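You operate a simulated robot arm through the tools that you are given. There is no shell and no other tool. Be economical: measure what you need, move in short steps, check, and stop when the job is done.

Carry out the task below with a simulated two-armed robot. There is one attempt and no reset: what you move stays moved.

JOB
Meter the white-, red- and blue-banded blocks and put the driest in the green tray.
Fine: meter back on the white square; the other blocks stay. Set down upright: sample block with the white band.

It is judged by the outcome, as a careful person would: the job done as asked, and still so three seconds after it is handed in. It fails if anything else is knocked over, pushed out of place, dropped, spilled or broken.

ROBOT AND FRAMES
Two 7-joint arms with fingered hands on one trunk, on a base that drives. Base frame: it is fixed to the floor where the robot stands at the start and does not move with it; the origin is under the middle of the robot, x ahead of it, y to its left, z up. Lengths are in cm, angles in degrees, forces in N, time in s.
The left shoulder is at the start at [7, 14.2, 113.9], the right one opposite. With the tool pointing down near the work surface each hand reaches from about 42 to 80 cm from the robot's upright axis, wherever it stands, measured 20 degrees to its own side. Places, roughly: inside of the green sample tray [50, -10, 90]; sample block with the blue band (9x6x6 cm) [60, 20, 90]; sample block with the green band [100, 100, 100]; sample block with the red band (9x6x6 cm) [60, 30, 90]; sample block with the white band (9x6x6 cm) [50, 30, 90]; white square [50, 10, 90]. Payload 3.6 kg a hand.
The TCP of each hand is the grasp point between the finger pads, 2.5 cm short of the fingertips. In the tool frame z runs along the fingers and y along their closing line. The gripper opens to 8.8 cm. The gripper's body begins 2.9 cm behind the TCP. The gripper is a hand of 5 fingers: y runs from the thumb to the fingers, the wrist lies at [-1.3, -9.7, -16.2] in the tool frame.
Orientation is that of the tool frame in the base frame, as a unit quaternion [w, x, y, z]. With the fingers straight down and the wrist toward the robot, the tool's x, y and z point along [0, 1, 0], [1, 0, 0] and [0, 0, -1] of the base frame.

CONTROLS
- The arms move only by the tool servo_tool. It takes "left_rows", "right_rows" or both (then of equal length, played together; a hand with none holds still); each is a list of rows, each a list of 6 numbers: the shift along the tool's x, y, z in cm, then the turn, a rotation vector about the tool's x, y, z in degrees. In form: [[tx, ty, tz, ax, ay, az], ...]. A call has 1 to 8 rows; each row shifts and turns the commanded pose from where the row before left it, along the tool's axes as they then stand. Each row takes 0.2 s and may step no farther than 5 cm and 8.6 degrees from the row before; otherwise, the whole call is refused. A pose out of reach is approached as far as the arm can. The call stops where the force on the tool passes 40 N (or 10 N more than at its start, if that is more) or the arm is blocked; 0.2 s more then pass. In this call time passes only in rows, and 0.2 s behind the last. The reply holds the time, the measured pose of the TCP, the force on the tool along the base axes, the opening and the grip force, in the units named above and with some noise, with the torque about the TCP (base axes, N m) and any sound that the robot's microphone picked up.
- Cameras (640 x 400 px; columns grow to the right, rows downward): "scene" is now at [12.62, 4.76, 137.09]; the picture's right is [0.52, -0.85, 0.00], its down [-0.46, -0.28, -0.84] and it looks along [0.71, 0.44, -0.54] (base axes); focal length 214 px, centre (320, 200). "left" rides on the left gripper at [-5.9, -7.9, -10.5] in its tool frame; the picture's right is [-0.73, -0.32, 0.61], its down [0.62, -0.68, 0.38] and it looks along [0.29, 0.66, 0.70] (tool axes); focal length 234 px, centre (320, 200). "right" rides on the right gripper at [5.9, -7.9, -10.5] in its tool frame; the picture's right is [-0.73, 0.32, -0.61], its down [-0.62, -0.68, 0.38] and it looks along [-0.29, 0.66, 0.70] (tool axes); focal length 234 px, centre (320, 200).
- capture(camera): a new picture of that camera. The clock stands still meanwhile.
- raise_lower(by): slides the trunk up (or, below 0, down) by that many cm; the arms and the scene camera ride with it, the base frame stays. It gives what a move gives, with no picture.
- roll_base(legs): drives the robot by 1 to 6 legs, each [ahead, left, turn to the left] in cm, cm and degrees, along the robot's own axes; the way and the turn of a leg run together, so that a leg with both is an arc; at most 150 cm and 180 degrees a leg. The arms and the cameras ride along, it lands a little off, and it stops where it bumps. It gives what a move gives.
- move_fingers(index, middle, ring, little, thumb_bend, thumb_turn, hand): sets how far each is bent, from 0 (flat) to 1 (curled in); at 0.3 the hand is open as for a grip, at 0.7 the pads meet at the TCP. One left out holds its place. A second passes; each finger stops where it meets its share of the squeeze, and holds until it gets a number again. It is the only way to open and close the hand. It gives what a move gives, with no picture; readings hold the bend of each and the force on index, middle, ring, little, thumb and palm. thumb_turn goes from beside the hand (0) to across from the fingers (1), as for a grip.
- pan_tilt(pan, tilt): turns the head with the scene camera to pan (to the left, within 86 degrees either way) and tilt (down, from -29 to 69), counted from straight ahead of the robot. It gives what a move gives.
- probe_pixels(camera, pixels): for up to 12 pixels [column, row] of the newest picture of that camera ("zoom" is the newest enlarged one), the place [x, y, z] in the base frame of the surface seen there, good to about 0.2 cm. The clock stands still meanwhile.
- enlarge(camera, box): a new picture of the part [left, top, right, bottom] of that camera's present view, enlarged. The clock stands still meanwhile.
- hand_in(): hands the job in; it is judged then, once.

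Go step by step. Measure first, check grasps and placings, and put right what went wrong. The budget is 80 turns and 62 pictures, counting those below and the enlarged ones. Unless the task says otherwise, let go and move clear before handing in, and close with one line.

The tools are called after "Call:" as a command line: name --argument value ..., lists and objects as JSON in quotes. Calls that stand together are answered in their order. servo_tool: Moves the arms, as the interface text tells. Its arguments: {"type":"object","properties":{"left_rows":{"type":"array","items":{"type":"array","items":{"type":"number"}}},"right_rows":{"type":"array","items":{"type":"array","items":{"type":"number"}}}},"required":[]} The other tools are called the same way: raise_lower (by) slides the trunk up or down; move_fingers (index, middle, ring, little, thumb_bend, thumb_turn, hand) moves the fingers one by one; roll_base (legs) drives the base; pan_tilt (pan, tilt) turns the head that bears the scene camera; capture (camera) takes a picture; probe_pixels (camera, pixels) gives the place of the surface under pixels of a picture; enlarge (camera, box) takes an enlarged picture of a part of a camera's view; hand_in () hands the job in.

At the start:

```text
time_s: 0.0
left_eef_pos: [39.79, 40.28, 128.19]
left_tcp_rot: [0.001, 0.707, 0.707, 0.0]
left_ft_force: [0.4, -0.5, 0.1]
left_moment: [0.0, -0.01, -0.03]
left_gripper_width: 8.77
left_grip_force: 0.1
left_shape: jaw
left_bend: [0.3, 0.3, 0.3, 0.3, 0.3, 0.98]
left_finger forces: [0.1, 0.0, 0.1, 0.0, 0.0, 0.0]
right_eef_pos: [56.45, -1.14, 114.49]
right_tcp_rot: [0.0, 0.707, 0.707, 0.0]
right_ft_force: [0.0, -0.4, -0.9]
right_moment: [0.02, 0.02, -0.01]
right_gripper_width: 8.77
right_grip_force: 0.1
right_shape: jaw
right_bend: [0.3, 0.3, 0.3, 0.3, 0.3, 0.98]
right_finger forces: [0.1, 0.1, 0.0, 0.0, 0.0, 0.1]
trunk travel left (down, up): [-67.5, 26.5]
robot x, y, heading: [-0.06, -0.19, -0.0]
head pan, tilt: [31.6, 32.9]
```

scene: 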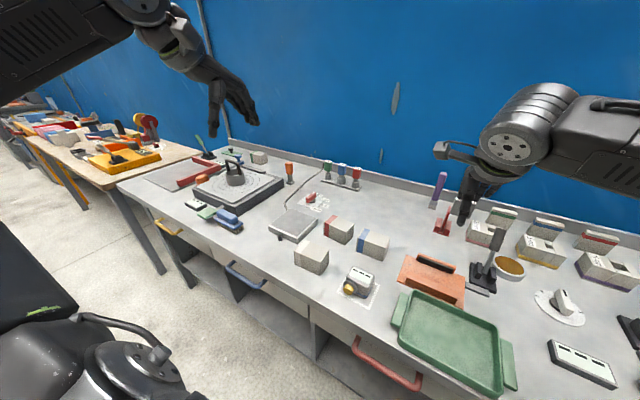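
right: 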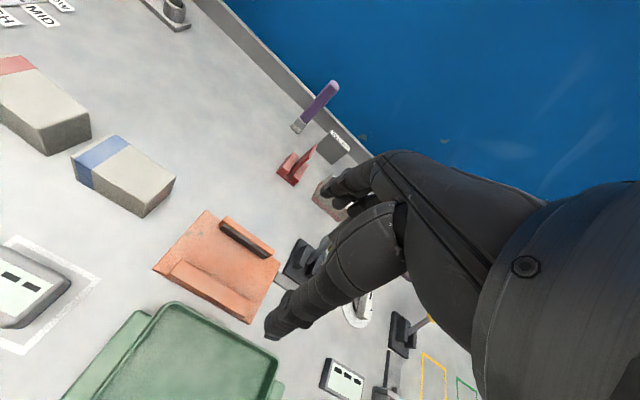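
left: 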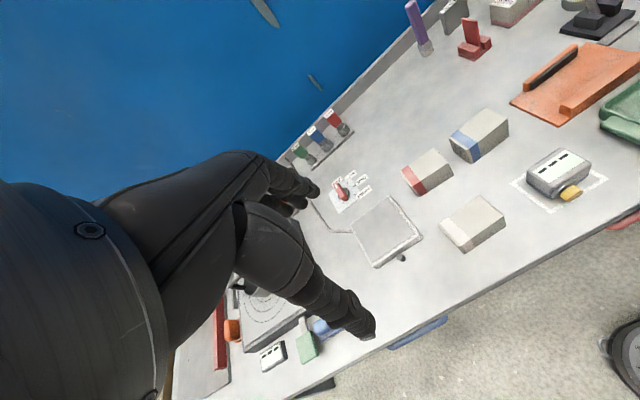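

The meter sits on the white square at about (360,283) with the three blocks around (310,257), (338,229), (373,244). I'll enlarge this area for detail.

Call:
enlarge --camera "scene" --box '[260, 170, 420, 310]'

Call:
enlarge --camera "left" --box '[320, 80, 640, 280]'

```text
2.86 times, centred on (340, 240) of scene
```

zoom: 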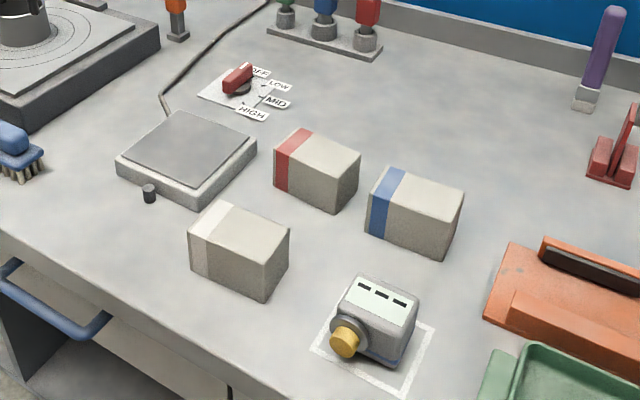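

```text
2.00 times, centred on (480, 180) of left
```

zoom: 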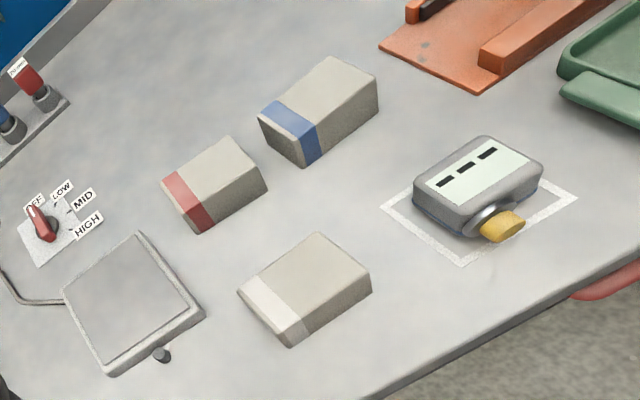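

The meter shows "---" on top, with a yellow nose toward the robot and a bluish strip at its foot. I'll measure the points of the meter and blocks.

Call:
probe_pixels --camera "zoom" --pixels '[[420, 185], [485, 138], [540, 165], [470, 228], [501, 226], [516, 212], [490, 210], [464, 263], [577, 198], [384, 208], [440, 215], [487, 152]]'

Call:
probe_pixels --camera "zoom" --pixels '[[242, 291], [317, 236], [370, 277], [300, 325], [164, 185], [232, 140], [266, 177], [206, 208], [262, 112], [335, 60], [376, 78], [303, 138]]'

Call:
pan_tilt --pan 5 --tilt 55

Call:
capture --camera "scene"

```text
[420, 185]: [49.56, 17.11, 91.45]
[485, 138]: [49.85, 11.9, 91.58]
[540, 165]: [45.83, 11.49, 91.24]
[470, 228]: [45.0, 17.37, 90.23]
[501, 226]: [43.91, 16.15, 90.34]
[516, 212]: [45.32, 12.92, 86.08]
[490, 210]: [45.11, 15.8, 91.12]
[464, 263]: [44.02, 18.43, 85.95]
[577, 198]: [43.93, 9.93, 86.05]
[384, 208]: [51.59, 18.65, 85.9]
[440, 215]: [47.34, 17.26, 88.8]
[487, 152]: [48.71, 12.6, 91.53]
```

```text
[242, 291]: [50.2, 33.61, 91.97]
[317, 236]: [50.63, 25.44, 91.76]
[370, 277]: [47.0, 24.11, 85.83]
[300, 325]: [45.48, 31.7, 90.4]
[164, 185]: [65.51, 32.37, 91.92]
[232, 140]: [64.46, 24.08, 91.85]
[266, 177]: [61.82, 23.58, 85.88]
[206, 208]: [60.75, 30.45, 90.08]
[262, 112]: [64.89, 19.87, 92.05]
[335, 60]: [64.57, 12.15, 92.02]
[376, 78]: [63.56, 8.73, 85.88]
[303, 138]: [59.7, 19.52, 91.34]
```

```text
time_s: 0.9
left_eef_pos: [39.77, 40.31, 128.05]
left_tcp_rot: [0.0, 0.707, 0.707, 0.0]
left_ft_force: [-0.3, -0.1, 0.6]
left_moment: [-0.01, -0.01, 0.02]
left_gripper_width: 8.78
left_grip_force: 0.0
left_shape: jaw
left_bend: [0.3, 0.3, 0.3, 0.3, 0.3, 0.98]
left_finger forces: [0.1, 0.1, 0.0, 0.0, 0.1, 0.0]
right_eef_pos: [56.38, -1.01, 114.4]
right_tcp_rot: [0.0, 0.707, 0.708, 0.0]
right_ft_force: [-0.2, 0.3, 0.9]
right_moment: [0.05, 0.01, -0.01]
right_gripper_width: 8.78
right_grip_force: 0.0
right_shape: jaw
right_bend: [0.3, 0.3, 0.3, 0.3, 0.3, 0.98]
right_finger forces: [0.0, 0.1, 0.0, 0.0, 0.0, 0.1]
trunk travel left (down, up): [-67.5, 26.5]
robot x, y, heading: [-0.02, -0.0, -0.1]
head pan, tilt: [5.0, 55.0]
```

```text
56 pictures are left
```

scene: 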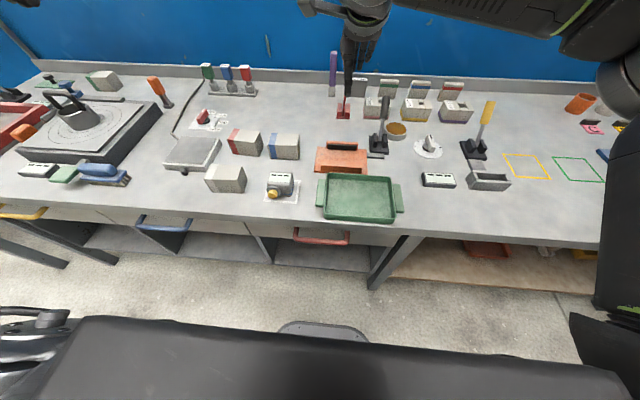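

Call:
enlarge --camera "scene" --box '[250, 165, 314, 205]'

Call:
enlarge --camera "scene" --box '[150, 100, 410, 230]'

```text
10.00 times, centred on (282, 185) of scene
```

zoom: 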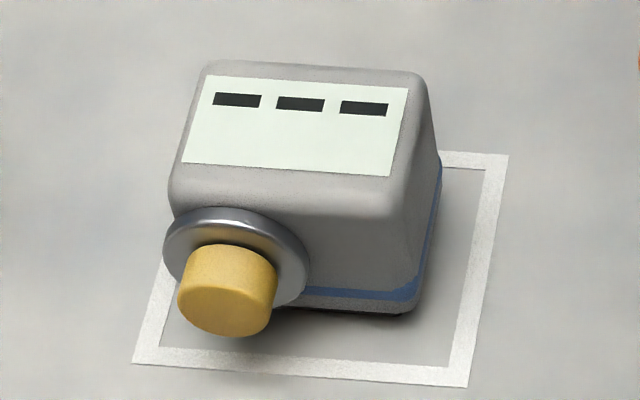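

```text
2.46 times, centred on (280, 165) of scene
```

zoom: 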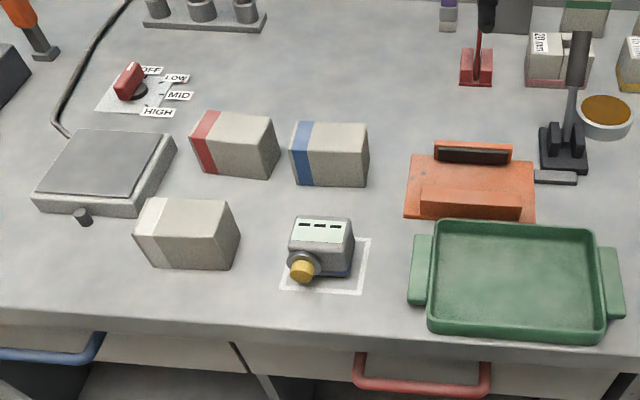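

The three dashes mean there is no reading yet; the yellow piece looks like a push button in a bezel on the near face, and the foot is probably the sensing side. I'll turn the left hand 90° so that it grips the meter across y and leaves the button free.

Call:
servo_tool --left_rows '[[0, 0, 1.5, 0, 0, 8.2], [0, 0, 1.5, 0, 0, 8.2], [0, 0, 1.5, 0, 0, 8.2], [0, 0, 1.5, 0, 0, 8.2], [0, 0, 1.5, 0, 0, 8.2], [0, 0, 1.5, 0, 0, 8.2], [0, 0, 1.5, 0, 0, 8.2], [0, 0, 1.5, 0, 0, 8.2]]'

Call:
servo_tool --left_rows '[[0, 0, 1.5, 0, 0, 8.2], [0, 0, 1.5, 0, 0, 8.2], [0, 0, 1, 0, 0, 8], [1.5, 4.5, 0, 0, 0, 0], [1.5, 4.5, 0, 0, 0, 0], [1.5, 4.5, 0, 0, 0, 0], [1.5, 4.5, 0, 0, 0, 0], [1.5, 4.5, 0, 0, 0, 0]]'

Call:
capture --camera "scene"

Call:
capture --camera "left"

```text
time_s: 2.7
left_eef_pos: [39.69, 40.2, 115.91]
left_tcp_rot: [-0.001, 0.978, 0.211, 0.001]
left_ft_force: [-0.5, 1.0, 0.0]
left_moment: [0.04, 0.02, 0.02]
left_gripper_width: 8.8
left_grip_force: 0.1
left_shape: jaw
left_bend: [0.3, 0.3, 0.3, 0.3, 0.3, 0.98]
left_finger forces: [0.1, 0.0, 0.0, 0.0, 0.0, 0.0]
right_eef_pos: [56.5, -1.11, 114.45]
right_tcp_rot: [-0.001, 0.707, 0.707, 0.0]
right_ft_force: [-0.3, 0.5, 0.2]
right_moment: [0.01, -0.04, 0.03]
right_gripper_width: 8.78
right_grip_force: 0.0
right_shape: jaw
right_bend: [0.3, 0.3, 0.3, 0.3, 0.3, 0.98]
right_finger forces: [0.0, 0.0, 0.1, 0.0, 0.0, 0.0]
trunk travel left (down, up): [-67.5, 26.5]
robot x, y, heading: [-0.02, -0.08, 0.1]
head pan, tilt: [5.0, 55.0]
```

```text
time_s: 4.5
left_eef_pos: [47.22, 16.46, 110.64]
left_tcp_rot: [-0.002, 1.0, 0.001, 0.0]
left_ft_force: [-0.7, 0.0, -0.7]
left_moment: [0.01, 0.01, 0.01]
left_gripper_width: 8.78
left_grip_force: 0.0
left_shape: jaw
left_bend: [0.3, 0.3, 0.3, 0.3, 0.3, 0.98]
left_finger forces: [0.1, 0.0, 0.1, 0.0, 0.0, 0.1]
left hand out of reach, approached as far as the arm can: row 3
right_eef_pos: [56.46, -1.19, 114.53]
right_tcp_rot: [-0.001, 0.708, 0.707, 0.001]
right_ft_force: [0.7, 0.4, -0.3]
right_moment: [-0.03, -0.02, 0.02]
right_gripper_width: 8.78
right_grip_force: 0.2
right_shape: jaw
right_bend: [0.3, 0.3, 0.3, 0.3, 0.3, 0.98]
right_finger forces: [0.0, 0.0, 0.1, 0.1, 0.1, 0.0]
trunk travel left (down, up): [-67.5, 26.5]
robot x, y, heading: [-0.36, 0.22, 0.2]
head pan, tilt: [5.0, 55.0]
```

```text
53 pictures are left
```

scene: 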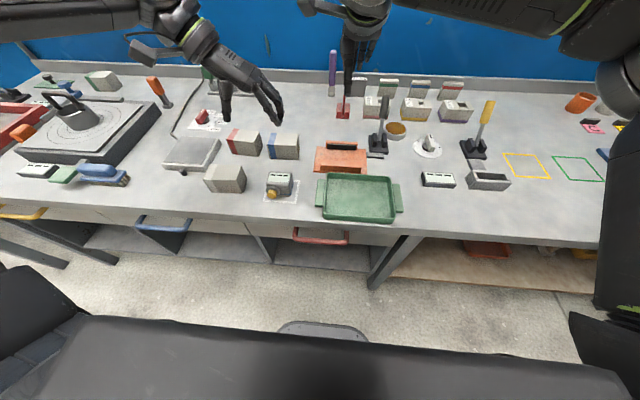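

```text
52 pictures are left
```

left: 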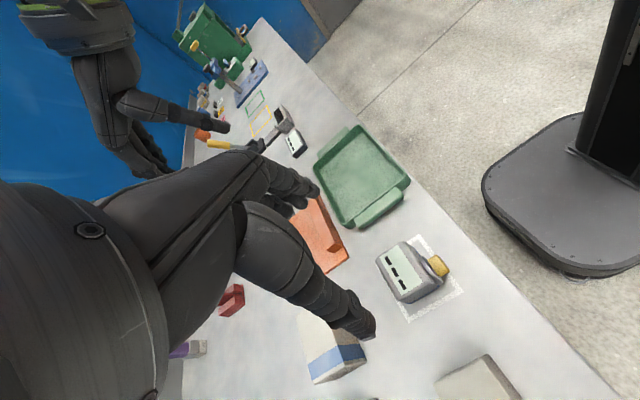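

The hand is turned with TCP at [47.2,16.5,110.6]; the meter shows at (410,270) in the left view. I'll centre over it and come down to just above, then re-measure.

Call:
servo_tool --left_rows '[[0.4, 2.1, 2, 0, 0, 0], [0, 0, 4, 0, 0, 0], [0, 0, 4, 0, 0, 0], [0, 0, 2.5, 0, 0, 0]]'

Call:
capture --camera "left"

Call:
enlarge --camera "scene" --box '[220, 130, 348, 210]'

```text
time_s: 5.5
left_eef_pos: [47.57, 14.62, 98.15]
left_tcp_rot: [0.0, 1.0, 0.001, 0.0]
left_ft_force: [-0.1, -0.3, 0.7]
left_moment: [0.01, -0.01, -0.03]
left_gripper_width: 8.82
left_grip_force: 0.0
left_shape: jaw
left_bend: [0.3, 0.3, 0.3, 0.3, 0.3, 0.98]
left_finger forces: [0.0, 0.0, 0.0, 0.0, 0.1, 0.0]
right_eef_pos: [56.52, -1.09, 114.55]
right_tcp_rot: [0.0, 0.707, 0.707, 0.001]
right_ft_force: [-1.2, 0.4, -0.3]
right_moment: [0.0, 0.01, 0.02]
right_gripper_width: 8.75
right_grip_force: 0.0
right_shape: jaw
right_bend: [0.3, 0.3, 0.3, 0.3, 0.3, 0.98]
right_finger forces: [0.0, 0.0, 0.0, 0.1, 0.0, 0.0]
trunk travel left (down, up): [-67.5, 26.5]
robot x, y, heading: [-0.32, -0.12, 0.1]
head pan, tilt: [5.0, 55.0]
```

```text
51 pictures are left
```

left: 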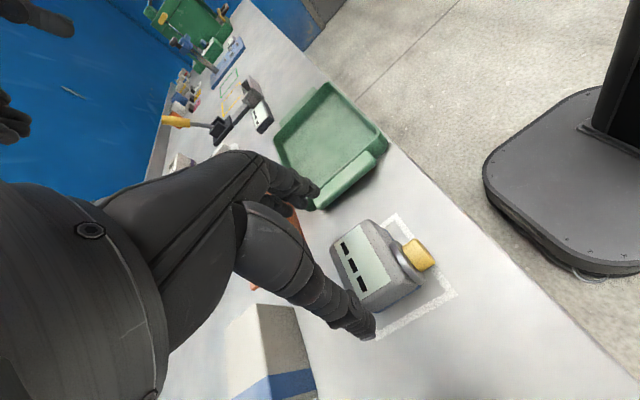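

```text
5.00 times, centred on (284, 170) of scene
```

zoom: 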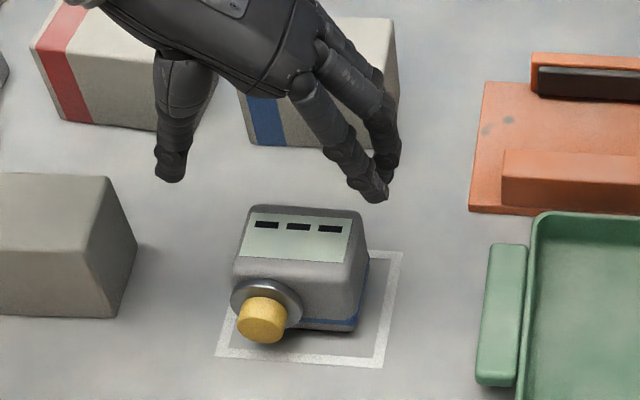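

The thumb and fingers straddle the meter's column in the zoom (meter 240–365). I'll probe the meter faces to centre well.

Call:
probe_pixels --camera "zoom" --pixels '[[250, 210], [355, 215], [238, 268], [350, 275], [265, 312], [248, 290], [330, 300], [368, 265], [362, 300], [300, 240], [320, 322], [285, 288]]'

Call:
probe_pixels --camera "left" --pixels '[[345, 240], [372, 224], [360, 303], [415, 283], [398, 255], [355, 270], [388, 298], [300, 190], [365, 325]]'

```text
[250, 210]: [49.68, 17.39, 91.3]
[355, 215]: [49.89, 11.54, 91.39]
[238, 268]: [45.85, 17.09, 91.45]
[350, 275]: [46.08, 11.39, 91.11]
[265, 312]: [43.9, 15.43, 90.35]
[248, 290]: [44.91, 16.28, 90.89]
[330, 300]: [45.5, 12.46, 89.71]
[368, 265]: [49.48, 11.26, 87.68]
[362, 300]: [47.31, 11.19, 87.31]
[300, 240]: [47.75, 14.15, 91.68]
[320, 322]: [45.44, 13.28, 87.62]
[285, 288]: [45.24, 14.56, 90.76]
```

```text
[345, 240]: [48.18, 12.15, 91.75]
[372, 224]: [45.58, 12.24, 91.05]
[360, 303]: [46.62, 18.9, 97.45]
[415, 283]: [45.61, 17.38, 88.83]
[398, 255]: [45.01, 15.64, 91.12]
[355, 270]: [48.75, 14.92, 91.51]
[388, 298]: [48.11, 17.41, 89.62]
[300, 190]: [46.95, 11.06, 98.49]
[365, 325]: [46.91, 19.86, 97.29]
```

The meter spans y 11.2–17.4, x 45.5–50.4, top 91.7. I'll centre at [48.0,14.3] and descend to z≈89.5.

Call:
servo_tool --left_rows '[[0.4, 0.3, 3, 0, 0, 0], [0, 0, 3, 0, 0, 0], [0, 0, 1.6, 0, 0, 0], [0, 0, 1, 0, 0, 0]]'

Call:
capture --camera "left"

Call:
enlarge --camera "scene" --box '[236, 145, 332, 205]'

```text
time_s: 6.5
left_eef_pos: [47.82, 14.38, 89.82]
left_tcp_rot: [0.0, 1.0, 0.0, 0.0]
left_ft_force: [-0.7, -1.5, 4.4]
left_moment: [-0.03, 0.04, 0.03]
left_gripper_width: 8.79
left_grip_force: 0.0
left_shape: jaw
left_bend: [0.29, 0.3, 0.3, 0.3, 0.3, 0.98]
left_finger forces: [3.3, 0.1, 0.0, 0.0, 0.6, 0.1]
right_eef_pos: [56.25, -1.09, 114.52]
right_tcp_rot: [-0.001, 0.707, 0.707, 0.0]
right_ft_force: [0.6, 0.6, -0.4]
right_moment: [0.0, -0.01, -0.01]
right_gripper_width: 8.78
right_grip_force: 0.0
right_shape: jaw
right_bend: [0.3, 0.3, 0.3, 0.3, 0.3, 0.98]
right_finger forces: [0.0, 0.1, 0.0, 0.0, 0.0, 0.0]
trunk travel left (down, up): [-67.5, 26.5]
robot x, y, heading: [-0.08, -0.24, -0.2]
head pan, tilt: [5.0, 55.0]
```

```text
49 pictures are left
```

left: 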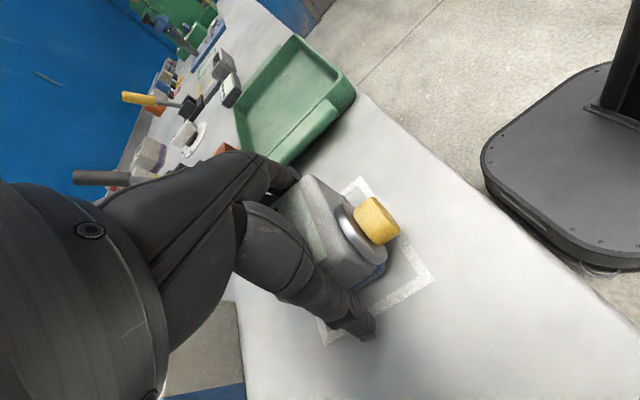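

```text
6.67 times, centred on (284, 175) of scene
```

zoom: 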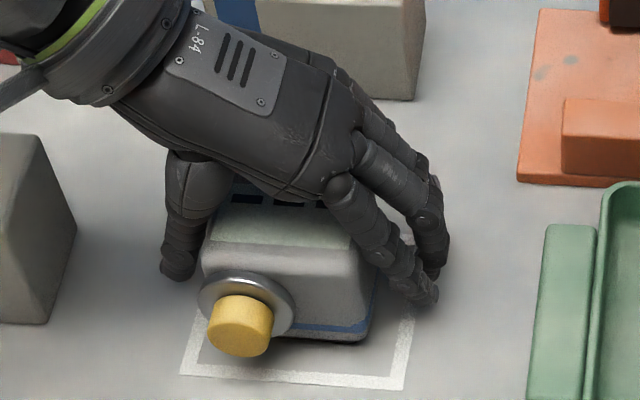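

Index touches lightly (3.3 N); the fingers straddle the meter without touching the button. Closing the grip.

Call:
move_fingers --hand "left" --index 0.55 --middle 0.55 --ring 0.55 --little 0.55 --thumb_bend 0.55

Call:
servo_tool --left_rows '[[0, 0, -2, 0, 0, 0], [0, 0, -3, 0, 0, 0], [0, 0, -3, 0, 0, 0]]'

Call:
enlarge --camera "scene" --box '[220, 120, 348, 200]'

Call:
capture --camera "left"

```text
time_s: 7.5
left_eef_pos: [47.79, 14.39, 89.78]
left_tcp_rot: [0.0, 1.0, 0.001, 0.0]
left_ft_force: [1.7, -4.2, 11.1]
left_moment: [-0.51, 0.07, 0.03]
left_gripper_width: 6.62
left_grip_force: 27.5
left_shape: fingers
left_bend: [0.33, 0.47, 0.46, 0.55, 0.48, 0.96]
left_finger forces: [17.8, 6.1, 5.7, 0.1, 25.7, 0.1]
right_eef_pos: [56.35, -1.05, 114.49]
right_tcp_rot: [0.0, 0.707, 0.708, 0.0]
right_ft_force: [-0.6, 0.1, -0.2]
right_moment: [-0.01, 0.01, 0.0]
right_gripper_width: 8.76
right_grip_force: 0.1
right_shape: jaw
right_bend: [0.3, 0.3, 0.3, 0.3, 0.3, 0.98]
right_finger forces: [0.0, 0.0, 0.1, 0.1, 0.0, 0.1]
trunk travel left (down, up): [-67.5, 26.5]
robot x, y, heading: [0.37, 0.35, -0.0]
head pan, tilt: [5.0, 55.0]
```

```text
time_s: 8.3
left_eef_pos: [47.91, 14.36, 97.86]
left_tcp_rot: [0.0, 1.0, 0.001, 0.001]
left_ft_force: [-0.2, 0.2, -3.5]
left_moment: [-0.02, 0.0, -0.04]
left_gripper_width: 6.52
left_grip_force: 23.6
left_shape: fingers
left_bend: [0.34, 0.48, 0.48, 0.55, 0.48, 0.95]
left_finger forces: [12.8, 5.0, 5.0, 0.1, 24.6, 0.0]
right_eef_pos: [56.34, -1.2, 114.43]
right_tcp_rot: [0.0, 0.706, 0.708, 0.001]
right_ft_force: [-0.6, -0.1, -0.2]
right_moment: [0.04, 0.02, -0.01]
right_gripper_width: 8.77
right_grip_force: 0.0
right_shape: jaw
right_bend: [0.3, 0.3, 0.3, 0.3, 0.3, 0.98]
right_finger forces: [0.0, 0.0, 0.0, 0.0, 0.0, 0.0]
trunk travel left (down, up): [-67.5, 26.5]
robot x, y, heading: [-0.15, -0.05, 0.1]
head pan, tilt: [5.0, 55.0]
```

```text
5.00 times, centred on (284, 160) of scene
```

zoom: 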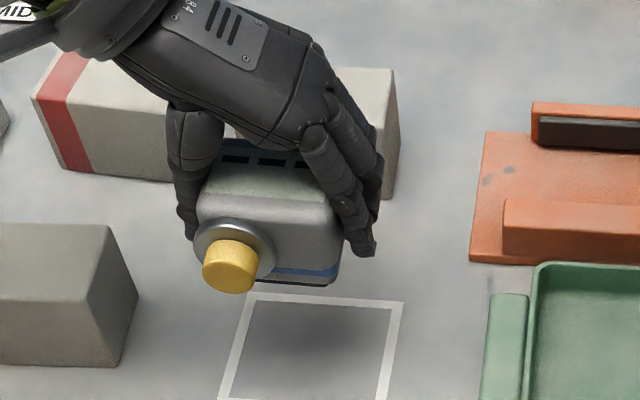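

```text
46 pictures are left
```

left: 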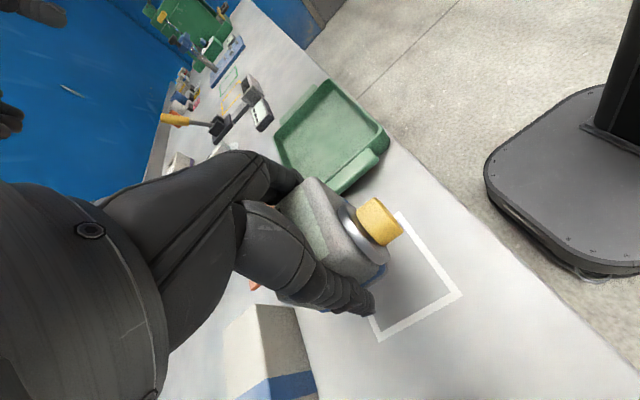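

The meter is held securely and level (bottom ~94). I'll raise it and carry it over the white block, then measure the block.

Call:
servo_tool --left_rows '[[0, 0, -2.5, 0, 0, 0], [0, -3.7, 0, 0, 0, 0], [0, -3.7, 0, 0, 0, 0], [0, -3.7, 0, 0, 0, 0], [0, -3.6, 0, 0, 0, 0]]'

Call:
enlarge --camera "scene" --box '[170, 120, 298, 200]'

Call:
capture --camera "left"

```text
time_s: 9.5
left_eef_pos: [47.89, 29.08, 100.19]
left_tcp_rot: [0.0, 1.0, 0.0, 0.001]
left_ft_force: [-0.4, 0.3, -4.0]
left_moment: [-0.01, 0.01, 0.02]
left_gripper_width: 6.49
left_grip_force: 23.3
left_shape: fingers
left_bend: [0.34, 0.49, 0.48, 0.55, 0.48, 0.95]
left_finger forces: [12.5, 4.9, 4.8, 0.0, 24.2, 0.1]
right_eef_pos: [56.35, -0.94, 114.43]
right_tcp_rot: [0.0, 0.706, 0.708, -0.001]
right_ft_force: [0.3, -0.5, -0.6]
right_moment: [0.01, 0.04, 0.0]
right_gripper_width: 8.76
right_grip_force: 0.0
right_shape: jaw
right_bend: [0.3, 0.3, 0.3, 0.3, 0.3, 0.98]
right_finger forces: [0.0, 0.0, 0.0, 0.0, 0.0, 0.0]
trunk travel left (down, up): [-67.5, 26.5]
robot x, y, heading: [0.33, 0.4, -0.1]
head pan, tilt: [5.0, 55.0]
```

```text
5.00 times, centred on (234, 160) of scene
```

zoom: 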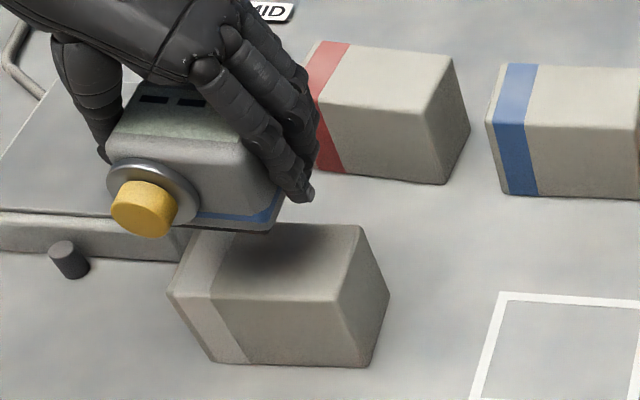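

```text
44 pictures are left
```

left: 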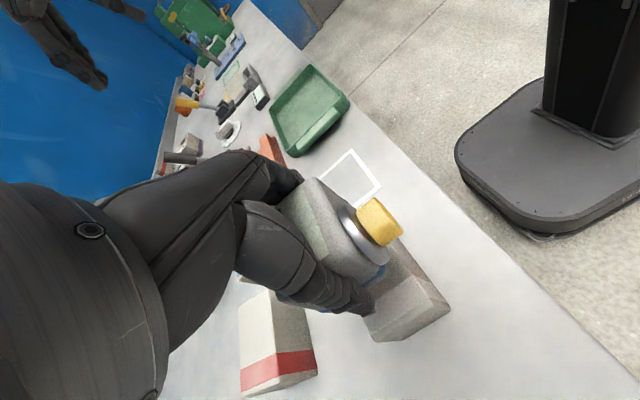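

Call:
probe_pixels --camera "zoom" --pixels '[[362, 228], [386, 290], [335, 297], [175, 285], [212, 295], [200, 232], [345, 235], [368, 362]]'

Call:
probe_pixels --camera "left" --pixels '[[370, 312], [408, 275], [430, 285], [400, 250]]'

```text
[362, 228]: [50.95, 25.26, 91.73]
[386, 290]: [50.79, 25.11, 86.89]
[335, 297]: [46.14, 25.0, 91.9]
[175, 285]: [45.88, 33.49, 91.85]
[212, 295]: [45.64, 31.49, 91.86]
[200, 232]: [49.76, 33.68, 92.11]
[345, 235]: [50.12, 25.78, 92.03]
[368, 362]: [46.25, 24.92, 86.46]
```

```text
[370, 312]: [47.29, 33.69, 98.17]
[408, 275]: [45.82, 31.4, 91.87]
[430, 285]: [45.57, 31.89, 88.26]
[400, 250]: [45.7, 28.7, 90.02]
```

White block top spans x 45.5–51, y 25–33.8 at z 92; the meter is over its middle. Lowering 4.4 cm gently to contact.

Call:
servo_tool --left_rows '[[0, 0, 2, 0, 0, 0], [0, 0, 1.5, 0, 0, 0], [0, 0, 0.5, 0, 0, 0], [0, 0, 0.3, 0, 0, 0], [0, 0, 0.2, 0, 0, 0]]'

Call:
enlarge --camera "scene" --box '[170, 120, 298, 200]'

```text
time_s: 10.7
left_eef_pos: [47.92, 29.08, 96.03]
left_tcp_rot: [0.0, 1.0, 0.0, 0.002]
left_ft_force: [3.6, 4.2, 12.9]
left_moment: [-0.24, 0.12, 0.0]
left_gripper_width: 6.51
left_grip_force: 24.8
left_shape: fingers
left_bend: [0.34, 0.49, 0.48, 0.55, 0.49, 0.96]
left_finger forces: [14.1, 4.6, 4.4, 0.1, 26.2, 0.0]
right_eef_pos: [56.46, -1.11, 114.66]
right_tcp_rot: [0.002, 0.707, 0.707, 0.001]
right_ft_force: [0.8, -0.1, -0.7]
right_moment: [0.01, 0.0, 0.01]
right_gripper_width: 8.76
right_grip_force: 0.1
right_shape: jaw
right_bend: [0.3, 0.3, 0.3, 0.3, 0.3, 0.98]
right_finger forces: [0.0, 0.0, 0.1, 0.0, 0.0, 0.1]
trunk travel left (down, up): [-67.5, 26.5]
robot x, y, heading: [0.07, -0.03, -0.1]
head pan, tilt: [5.0, 55.0]
```

```text
5.00 times, centred on (234, 160) of scene
```

zoom: 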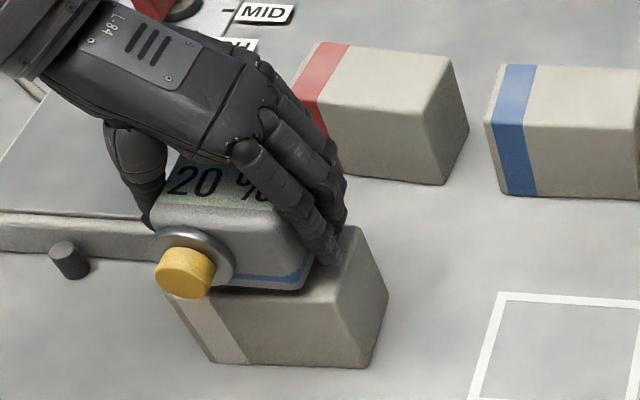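

The display now shows "20 %" on contact with the white block. I'll zoom in to confirm the full number and that it's settled.

Call:
servo_tool --left_rows '[[0, 0, 0, 0, 0, 0], [0, 0, 0, 0, 0, 0], [0, 0, 0, 0, 0, 0], [0, 0, 0, 0, 0, 0], [0, 0, 0, 0, 0, 0]]'

Call:
enlarge --camera "scene" --box '[194, 145, 242, 175]'

```text
time_s: 11.9
left_eef_pos: [47.81, 29.07, 95.93]
left_tcp_rot: [0.0, 1.0, 0.001, 0.001]
left_ft_force: [4.7, 4.5, 21.0]
left_moment: [-0.37, 0.06, 0.02]
left_gripper_width: 6.54
left_grip_force: 25.5
left_shape: fingers
left_bend: [0.34, 0.49, 0.48, 0.55, 0.5, 0.96]
left_finger forces: [14.2, 4.8, 4.5, 0.0, 27.0, 0.1]
right_eef_pos: [56.33, -1.1, 114.61]
right_tcp_rot: [0.0, 0.707, 0.707, 0.0]
right_ft_force: [-0.4, 0.2, 0.1]
right_moment: [-0.02, 0.01, 0.02]
right_gripper_width: 8.76
right_grip_force: 0.1
right_shape: jaw
right_bend: [0.3, 0.3, 0.3, 0.3, 0.3, 0.98]
right_finger forces: [0.0, 0.1, 0.1, 0.0, 0.0, 0.0]
trunk travel left (down, up): [-67.5, 26.5]
robot x, y, heading: [-0.16, -0.32, 0.3]
head pan, tilt: [5.0, 55.0]
```

```text
13.33 times, centred on (218, 160) of scene
```

zoom: 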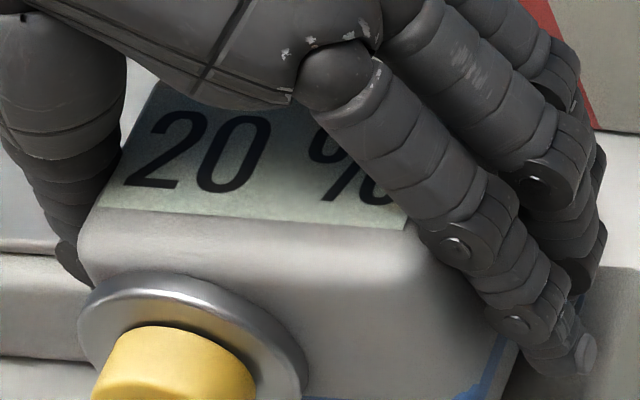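

White reads 20 %. I'll lift clear and carry the meter over the red block.

Call:
servo_tool --left_rows '[[0, 0, -2.5, 0, 0, 0], [0, 0, -2.5, 0, 0, 0], [4, 0, 0, 0, 0, 0], [4, 0, 0, 0, 0, 0], [4, 0, 0, 0, 0, 0], [3, 0, 0, 0, 0, 0]]'

Call:
enlarge --camera "scene" --box '[190, 90, 318, 170]'

Call:
capture --camera "left"

```text
time_s: 13.3
left_eef_pos: [59.26, 28.75, 101.25]
left_tcp_rot: [0.001, 1.0, 0.002, 0.001]
left_ft_force: [-0.3, 0.2, -3.0]
left_moment: [-0.01, -0.03, 0.04]
left_gripper_width: 6.46
left_grip_force: 21.6
left_shape: fingers
left_bend: [0.35, 0.49, 0.48, 0.55, 0.49, 0.96]
left_finger forces: [11.5, 4.5, 4.5, 0.1, 21.7, 0.1]
left hand out of reach, approached as far as the arm can: row 5, 6
right_eef_pos: [56.46, -0.96, 114.44]
right_tcp_rot: [0.001, 0.707, 0.707, 0.0]
right_ft_force: [-0.2, 0.1, 0.4]
right_moment: [-0.01, 0.01, -0.01]
right_gripper_width: 8.75
right_grip_force: 0.0
right_shape: jaw
right_bend: [0.3, 0.3, 0.3, 0.3, 0.3, 0.98]
right_finger forces: [0.0, 0.0, 0.1, 0.0, 0.0, 0.0]
trunk travel left (down, up): [-67.5, 26.5]
robot x, y, heading: [-0.14, 0.02, 0.3]
head pan, tilt: [5.0, 55.0]
```

```text
5.00 times, centred on (254, 130) of scene
```

zoom: 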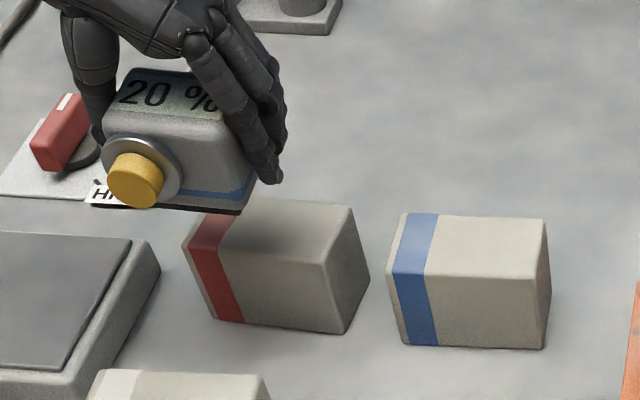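

```text
40 pictures are left
```

left: 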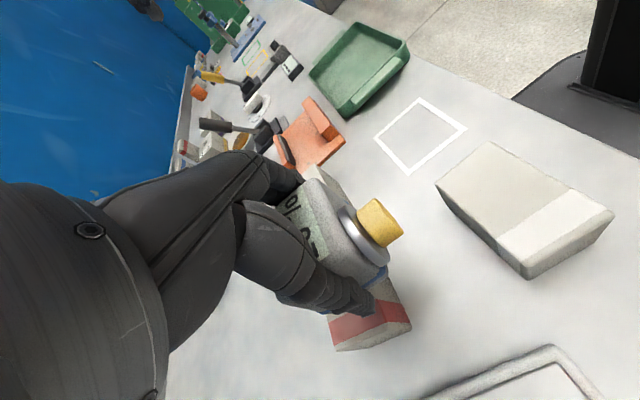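

The display holds "20 %" after lifting; the arm is at its forward reach limit (x 59.3). I'll drive the base ahead 6 cm (bench front ~18 cm clear of the base) to reach red and blue comfortably.

Call:
roll_base --legs '[[6, 0, 0]]'

Call:
enlarge --camera "scene" --box '[180, 100, 320, 190]'

```text
time_s: 14.3
left_eef_pos: [65.01, 28.65, 101.36]
left_tcp_rot: [0.0, 1.0, 0.001, 0.002]
left_ft_force: [0.1, -0.2, -4.2]
left_moment: [-0.01, -0.02, -0.01]
left_gripper_width: 6.43
left_grip_force: 20.9
left_shape: fingers
left_bend: [0.35, 0.49, 0.48, 0.55, 0.49, 0.96]
left_finger forces: [11.5, 4.5, 4.5, 0.0, 21.7, 0.0]
right_eef_pos: [62.29, -1.04, 114.6]
right_tcp_rot: [0.0, 0.707, 0.707, 0.001]
right_ft_force: [-0.2, 0.4, -0.4]
right_moment: [0.01, -0.03, 0.01]
right_gripper_width: 8.77
right_grip_force: 0.1
right_shape: jaw
right_bend: [0.3, 0.3, 0.3, 0.3, 0.3, 0.98]
right_finger forces: [0.1, 0.0, 0.0, 0.0, 0.1, 0.0]
trunk travel left (down, up): [-67.5, 26.5]
robot x, y, heading: [6.22, 0.19, -0.2]
head pan, tilt: [5.0, 55.0]
```

```text
4.44 times, centred on (250, 145) of scene
```

zoom: 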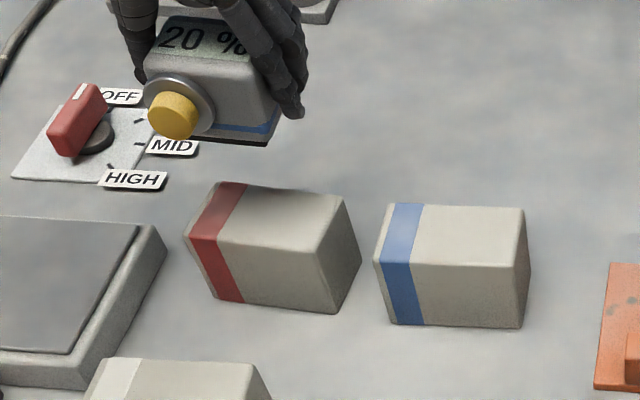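

Call:
probe_pixels --camera "zoom" --pixels '[[218, 188], [340, 200], [320, 250], [190, 236], [390, 208], [522, 212], [515, 262], [378, 258], [270, 220], [450, 235], [358, 258], [330, 308]]'

```text
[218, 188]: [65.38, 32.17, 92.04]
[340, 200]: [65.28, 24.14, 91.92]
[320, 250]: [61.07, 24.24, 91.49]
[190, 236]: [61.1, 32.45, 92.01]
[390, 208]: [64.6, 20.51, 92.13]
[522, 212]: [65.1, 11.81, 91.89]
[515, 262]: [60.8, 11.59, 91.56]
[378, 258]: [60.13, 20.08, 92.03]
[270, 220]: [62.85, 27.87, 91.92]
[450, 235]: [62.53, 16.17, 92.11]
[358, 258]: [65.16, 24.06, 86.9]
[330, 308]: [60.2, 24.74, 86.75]
```

Red block centre is [63.1,28.3], blue [62.7,16.1], both tops at 92. I'll shift to x≈63 (checking the commanded pose) before lowering.

Call:
servo_tool --left_rows '[[-1, 0.2, 0, 0, 0, 0], [-1, 0.2, 0, 0, 0, 0]]'

```text
time_s: 14.9
left_eef_pos: [63.15, 28.26, 101.34]
left_tcp_rot: [-0.001, 1.0, 0.001, 0.001]
left_ft_force: [0.2, -0.1, -3.0]
left_moment: [0.0, -0.01, 0.01]
left_gripper_width: 6.45
left_grip_force: 20.9
left_shape: fingers
left_bend: [0.35, 0.49, 0.48, 0.55, 0.49, 0.96]
left_finger forces: [11.4, 4.5, 4.5, 0.1, 21.6, 0.1]
right_eef_pos: [62.4, -0.95, 114.57]
right_tcp_rot: [0.0, 0.708, 0.707, 0.0]
right_ft_force: [-0.5, 0.0, -0.1]
right_moment: [0.0, -0.02, 0.02]
right_gripper_width: 8.75
right_grip_force: 0.0
right_shape: jaw
right_bend: [0.3, 0.3, 0.3, 0.3, 0.3, 0.98]
right_finger forces: [0.0, 0.0, 0.0, 0.1, 0.1, 0.1]
trunk travel left (down, up): [-67.5, 26.5]
robot x, y, heading: [5.79, -0.03, -0.1]
head pan, tilt: [5.0, 55.0]
```

The meter is now centred over red at [63.15,28.3]. Lowering about 5.2 cm to contact.

Call:
servo_tool --left_rows '[[0, 0, 2, 0, 0, 0], [0, 0, 2, 0, 0, 0], [0, 0, 0.7, 0, 0, 0], [0, 0, 0.4, 0, 0, 0], [0, 0, 0.3, 0, 0, 0], [0, 0, 0, 0, 0, 0], [0, 0, 0, 0, 0, 0]]'

Call:
enlarge --camera "scene" --box '[190, 105, 286, 165]'

```text
time_s: 16.5
left_eef_pos: [62.82, 28.12, 96.11]
left_tcp_rot: [-0.002, 1.0, 0.002, 0.002]
left_ft_force: [1.6, 0.9, 2.2]
left_moment: [-0.1, 0.02, 0.02]
left_gripper_width: 6.44
left_grip_force: 21.9
left_shape: fingers
left_bend: [0.35, 0.49, 0.48, 0.55, 0.49, 0.96]
left_finger forces: [12.5, 4.4, 4.4, 0.0, 22.9, 0.0]
left hand out of reach, approached as far as the arm can: row 5
right_eef_pos: [62.34, -1.06, 114.63]
right_tcp_rot: [0.0, 0.707, 0.707, 0.0]
right_ft_force: [0.2, -0.3, -0.8]
right_moment: [0.05, -0.03, -0.02]
right_gripper_width: 8.78
right_grip_force: 0.1
right_shape: jaw
right_bend: [0.3, 0.3, 0.3, 0.3, 0.3, 0.98]
right_finger forces: [0.0, 0.0, 0.0, 0.1, 0.1, 0.0]
trunk travel left (down, up): [-67.5, 26.5]
robot x, y, heading: [6.24, -0.21, 0.1]
head pan, tilt: [5.0, 55.0]
```

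```text
6.67 times, centred on (238, 135) of scene
```

zoom: 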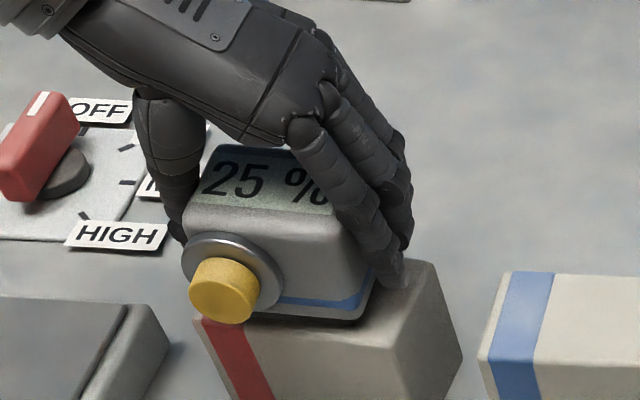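

Red reads 25 %. Lifting and moving over to the blue block.

Call:
servo_tool --left_rows '[[0, 0, -2.5, 0, 0, 0], [0, 0, -2.5, 0, 0, 0], [0, 4, 0, 0, 0, 0], [0, 4, 0, 0, 0, 0], [0, 4, 0, 0, 0, 0]]'

```text
time_s: 17.7
left_eef_pos: [62.74, 16.01, 101.12]
left_tcp_rot: [0.0, 1.0, 0.001, 0.001]
left_ft_force: [1.0, 0.1, -3.9]
left_moment: [0.01, -0.02, -0.01]
left_gripper_width: 6.4
left_grip_force: 21.3
left_shape: fingers
left_bend: [0.35, 0.49, 0.48, 0.55, 0.49, 0.96]
left_finger forces: [11.3, 4.5, 4.4, 0.1, 21.4, 0.0]
right_eef_pos: [62.45, -1.22, 114.5]
right_tcp_rot: [-0.001, 0.708, 0.707, 0.001]
right_ft_force: [0.9, -0.3, -0.1]
right_moment: [0.01, -0.02, -0.04]
right_gripper_width: 8.79
right_grip_force: 0.1
right_shape: jaw
right_bend: [0.3, 0.3, 0.3, 0.3, 0.3, 0.98]
right_finger forces: [0.1, 0.0, 0.0, 0.0, 0.0, 0.0]
trunk travel left (down, up): [-67.5, 26.5]
robot x, y, heading: [6.0, 0.26, -0.2]
head pan, tilt: [5.0, 55.0]
```

The meter is over blue at [62.7,16.0]. Lowering to contact.

Call:
servo_tool --left_rows '[[0, 0, 2, 0, 0, 0], [0, 0, 2, 0, 0, 0], [0, 0, 0.7, 0, 0, 0], [0, 0, 0.3, 0, 0, 0], [0, 0, 0.2, 0, 0, 0], [0, 0, 0, 0, 0, 0], [0, 0, 0, 0, 0, 0]]'

Call:
enlarge --camera "scene" --box '[230, 105, 326, 165]'

```text
time_s: 19.3
left_eef_pos: [62.36, 16.3, 96.18]
left_tcp_rot: [-0.001, 1.0, 0.002, 0.002]
left_ft_force: [2.6, -0.1, 7.1]
left_moment: [-0.18, 0.07, 0.04]
left_gripper_width: 6.41
left_grip_force: 23.2
left_shape: fingers
left_bend: [0.35, 0.49, 0.49, 0.55, 0.49, 0.96]
left_finger forces: [13.8, 4.6, 4.4, 0.1, 23.5, 0.0]
left hand out of reach, approached as far as the arm can: row 5
right_eef_pos: [62.32, -1.14, 114.59]
right_tcp_rot: [0.001, 0.707, 0.707, 0.0]
right_ft_force: [0.6, 0.0, 0.3]
right_moment: [0.01, 0.01, 0.01]
right_gripper_width: 8.73
right_grip_force: 0.0
right_shape: jaw
right_bend: [0.3, 0.3, 0.3, 0.3, 0.3, 0.98]
right_finger forces: [0.1, 0.1, 0.0, 0.0, 0.0, 0.0]
trunk travel left (down, up): [-67.5, 26.5]
robot x, y, heading: [5.79, 0.02, 0.1]
head pan, tilt: [5.0, 55.0]
```

```text
6.67 times, centred on (278, 135) of scene
```

zoom: 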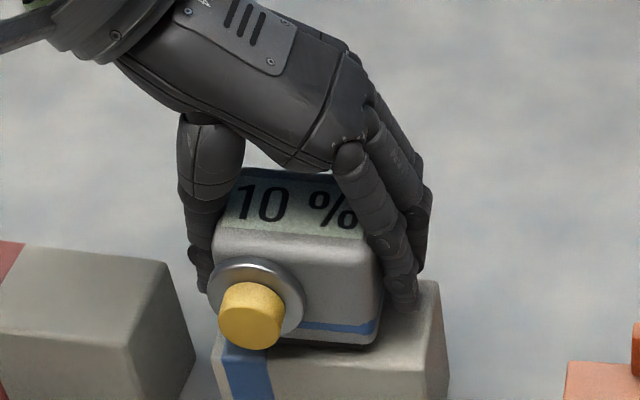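

Blue reads 10 %. I'll press slightly longer to see that the reading is stable before trusting it.

Call:
servo_tool --left_rows '[[0, 0, 0, 0, 0, 0], [0, 0, 0, 0, 0, 0], [0, 0, 0, 0, 0, 0], [0, 0, 0, 0, 0, 0], [0, 0, 0, 0, 0, 0], [0, 0, 0, 0, 0, 0], [0, 0, 0, 0, 0, 0], [0, 0, 0, 0, 0, 0]]'

Call:
enlarge --camera "scene" --box '[246, 115, 310, 155]'

```text
time_s: 21.1
left_eef_pos: [62.42, 16.24, 96.05]
left_tcp_rot: [-0.001, 1.0, 0.001, 0.002]
left_ft_force: [2.7, 0.9, 9.4]
left_moment: [-0.23, 0.09, 0.02]
left_gripper_width: 6.41
left_grip_force: 24.1
left_shape: fingers
left_bend: [0.35, 0.49, 0.49, 0.55, 0.49, 0.96]
left_finger forces: [14.3, 4.6, 4.2, 0.1, 24.1, 0.0]
right_eef_pos: [62.31, -1.09, 114.63]
right_tcp_rot: [0.0, 0.707, 0.707, 0.0]
right_ft_force: [0.4, 0.0, 0.1]
right_moment: [0.0, 0.01, 0.02]
right_gripper_width: 8.76
right_grip_force: 0.0
right_shape: jaw
right_bend: [0.3, 0.3, 0.3, 0.3, 0.3, 0.98]
right_finger forces: [0.0, 0.0, 0.0, 0.0, 0.1, 0.1]
trunk travel left (down, up): [-67.5, 26.5]
robot x, y, heading: [5.89, -0.16, -0.0]
head pan, tilt: [5.0, 55.0]
```

```text
10.00 times, centred on (278, 135) of scene
```

zoom: 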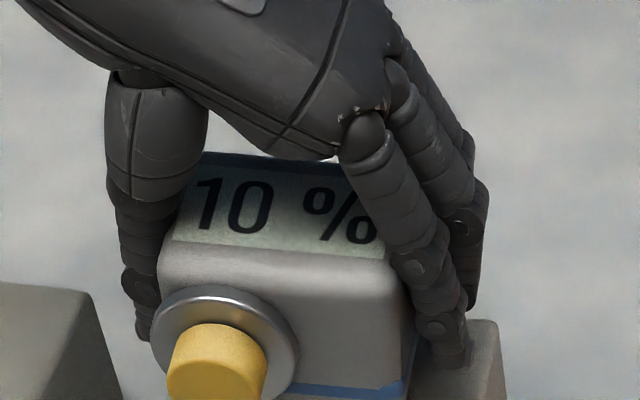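

Blue is stable at 10 % (white 20, red 25). As a repeatability check I'll take white once more on the way back to the square.

Call:
servo_tool --left_rows '[[0, 0, -2.5, 0, 0, 0], [0, 0, -3, 0, 0, 0], [-4, -3, 0, 0, 0, 0], [-4, -3.3, 0, 0, 0, 0], [-4, -3.3, 0, 0, 0, 0], [-2.4, -3.2, 0, 0, 0, 0]]'

```text
refused: row 4 steps farther than a row can; nothing moved
```

Call:
servo_tool --left_rows '[[0, 0, -2.5, 0, 0, 0], [0, 0, -3, 0, 0, 0], [-3, -2.6, 0, 0, 0, 0], [-3, -2.6, 0, 0, 0, 0], [-3, -2.6, 0, 0, 0, 0], [-3, -2.6, 0, 0, 0, 0], [-2.4, -2.4, 0, 0, 0, 0]]'

```text
time_s: 22.7
left_eef_pos: [48.05, 28.99, 101.66]
left_tcp_rot: [0.0, 1.0, 0.0, 0.003]
left_ft_force: [-0.4, 0.2, -4.0]
left_moment: [-0.04, -0.03, -0.02]
left_gripper_width: 6.39
left_grip_force: 19.9
left_shape: fingers
left_bend: [0.35, 0.49, 0.49, 0.55, 0.49, 0.96]
left_finger forces: [10.8, 4.3, 4.4, 0.1, 20.5, 0.1]
right_eef_pos: [62.21, -0.91, 114.59]
right_tcp_rot: [0.0, 0.707, 0.707, -0.001]
right_ft_force: [-1.3, 0.0, -0.3]
right_moment: [0.0, -0.02, 0.0]
right_gripper_width: 8.76
right_grip_force: 0.1
right_shape: jaw
right_bend: [0.3, 0.3, 0.3, 0.3, 0.3, 0.98]
right_finger forces: [0.0, 0.1, 0.0, 0.0, 0.0, 0.0]
trunk travel left (down, up): [-67.5, 26.5]
robot x, y, heading: [6.06, -0.04, 0.3]
head pan, tilt: [5.0, 55.0]
```

Over white again. Lowering ~5.6 cm.

Call:
servo_tool --left_rows '[[0, 0, 2, 0, 0, 0], [0, 0, 2, 0, 0, 0], [0, 0, 1, 0, 0, 0], [0, 0, 0.4, 0, 0, 0], [0, 0, 0.3, 0, 0, 0], [0, 0, 0, 0, 0, 0], [0, 0, 0, 0, 0, 0]]'

Call:
capture --camera "scene"

Call:
enlarge --camera "scene" --box '[170, 140, 266, 200]'

```text
time_s: 24.3
left_eef_pos: [48.06, 28.8, 95.95]
left_tcp_rot: [-0.001, 1.0, 0.001, 0.003]
left_ft_force: [5.4, 5.1, 23.2]
left_moment: [-0.34, 0.18, 0.02]
left_gripper_width: 6.48
left_grip_force: 24.4
left_shape: fingers
left_bend: [0.35, 0.49, 0.49, 0.55, 0.49, 0.96]
left_finger forces: [13.9, 4.4, 4.1, 0.1, 26.2, 0.1]
right_eef_pos: [62.32, -1.1, 114.65]
right_tcp_rot: [0.0, 0.707, 0.707, 0.0]
right_ft_force: [0.3, 0.1, 0.1]
right_moment: [-0.02, 0.0, -0.01]
right_gripper_width: 8.76
right_grip_force: 0.1
right_shape: jaw
right_bend: [0.3, 0.3, 0.3, 0.3, 0.3, 0.98]
right_finger forces: [0.0, 0.0, 0.1, 0.0, 0.1, 0.1]
trunk travel left (down, up): [-67.5, 26.5]
robot x, y, heading: [6.27, 0.07, -0.2]
head pan, tilt: [5.0, 55.0]
```

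```text
35 pictures are left
```

scene: 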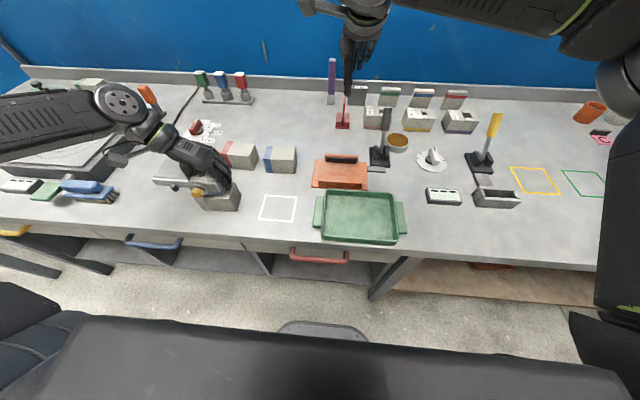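

```text
6.67 times, centred on (218, 170) of scene
```

zoom: 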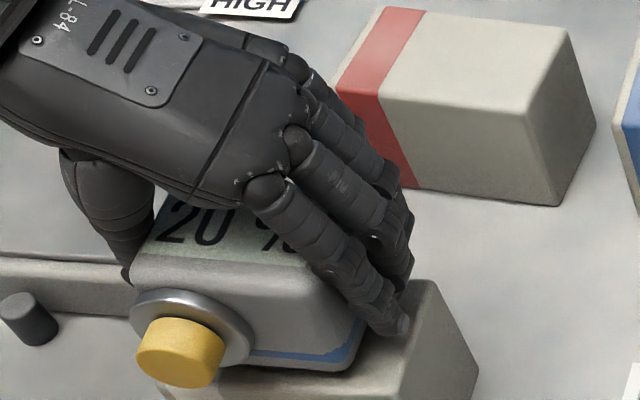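

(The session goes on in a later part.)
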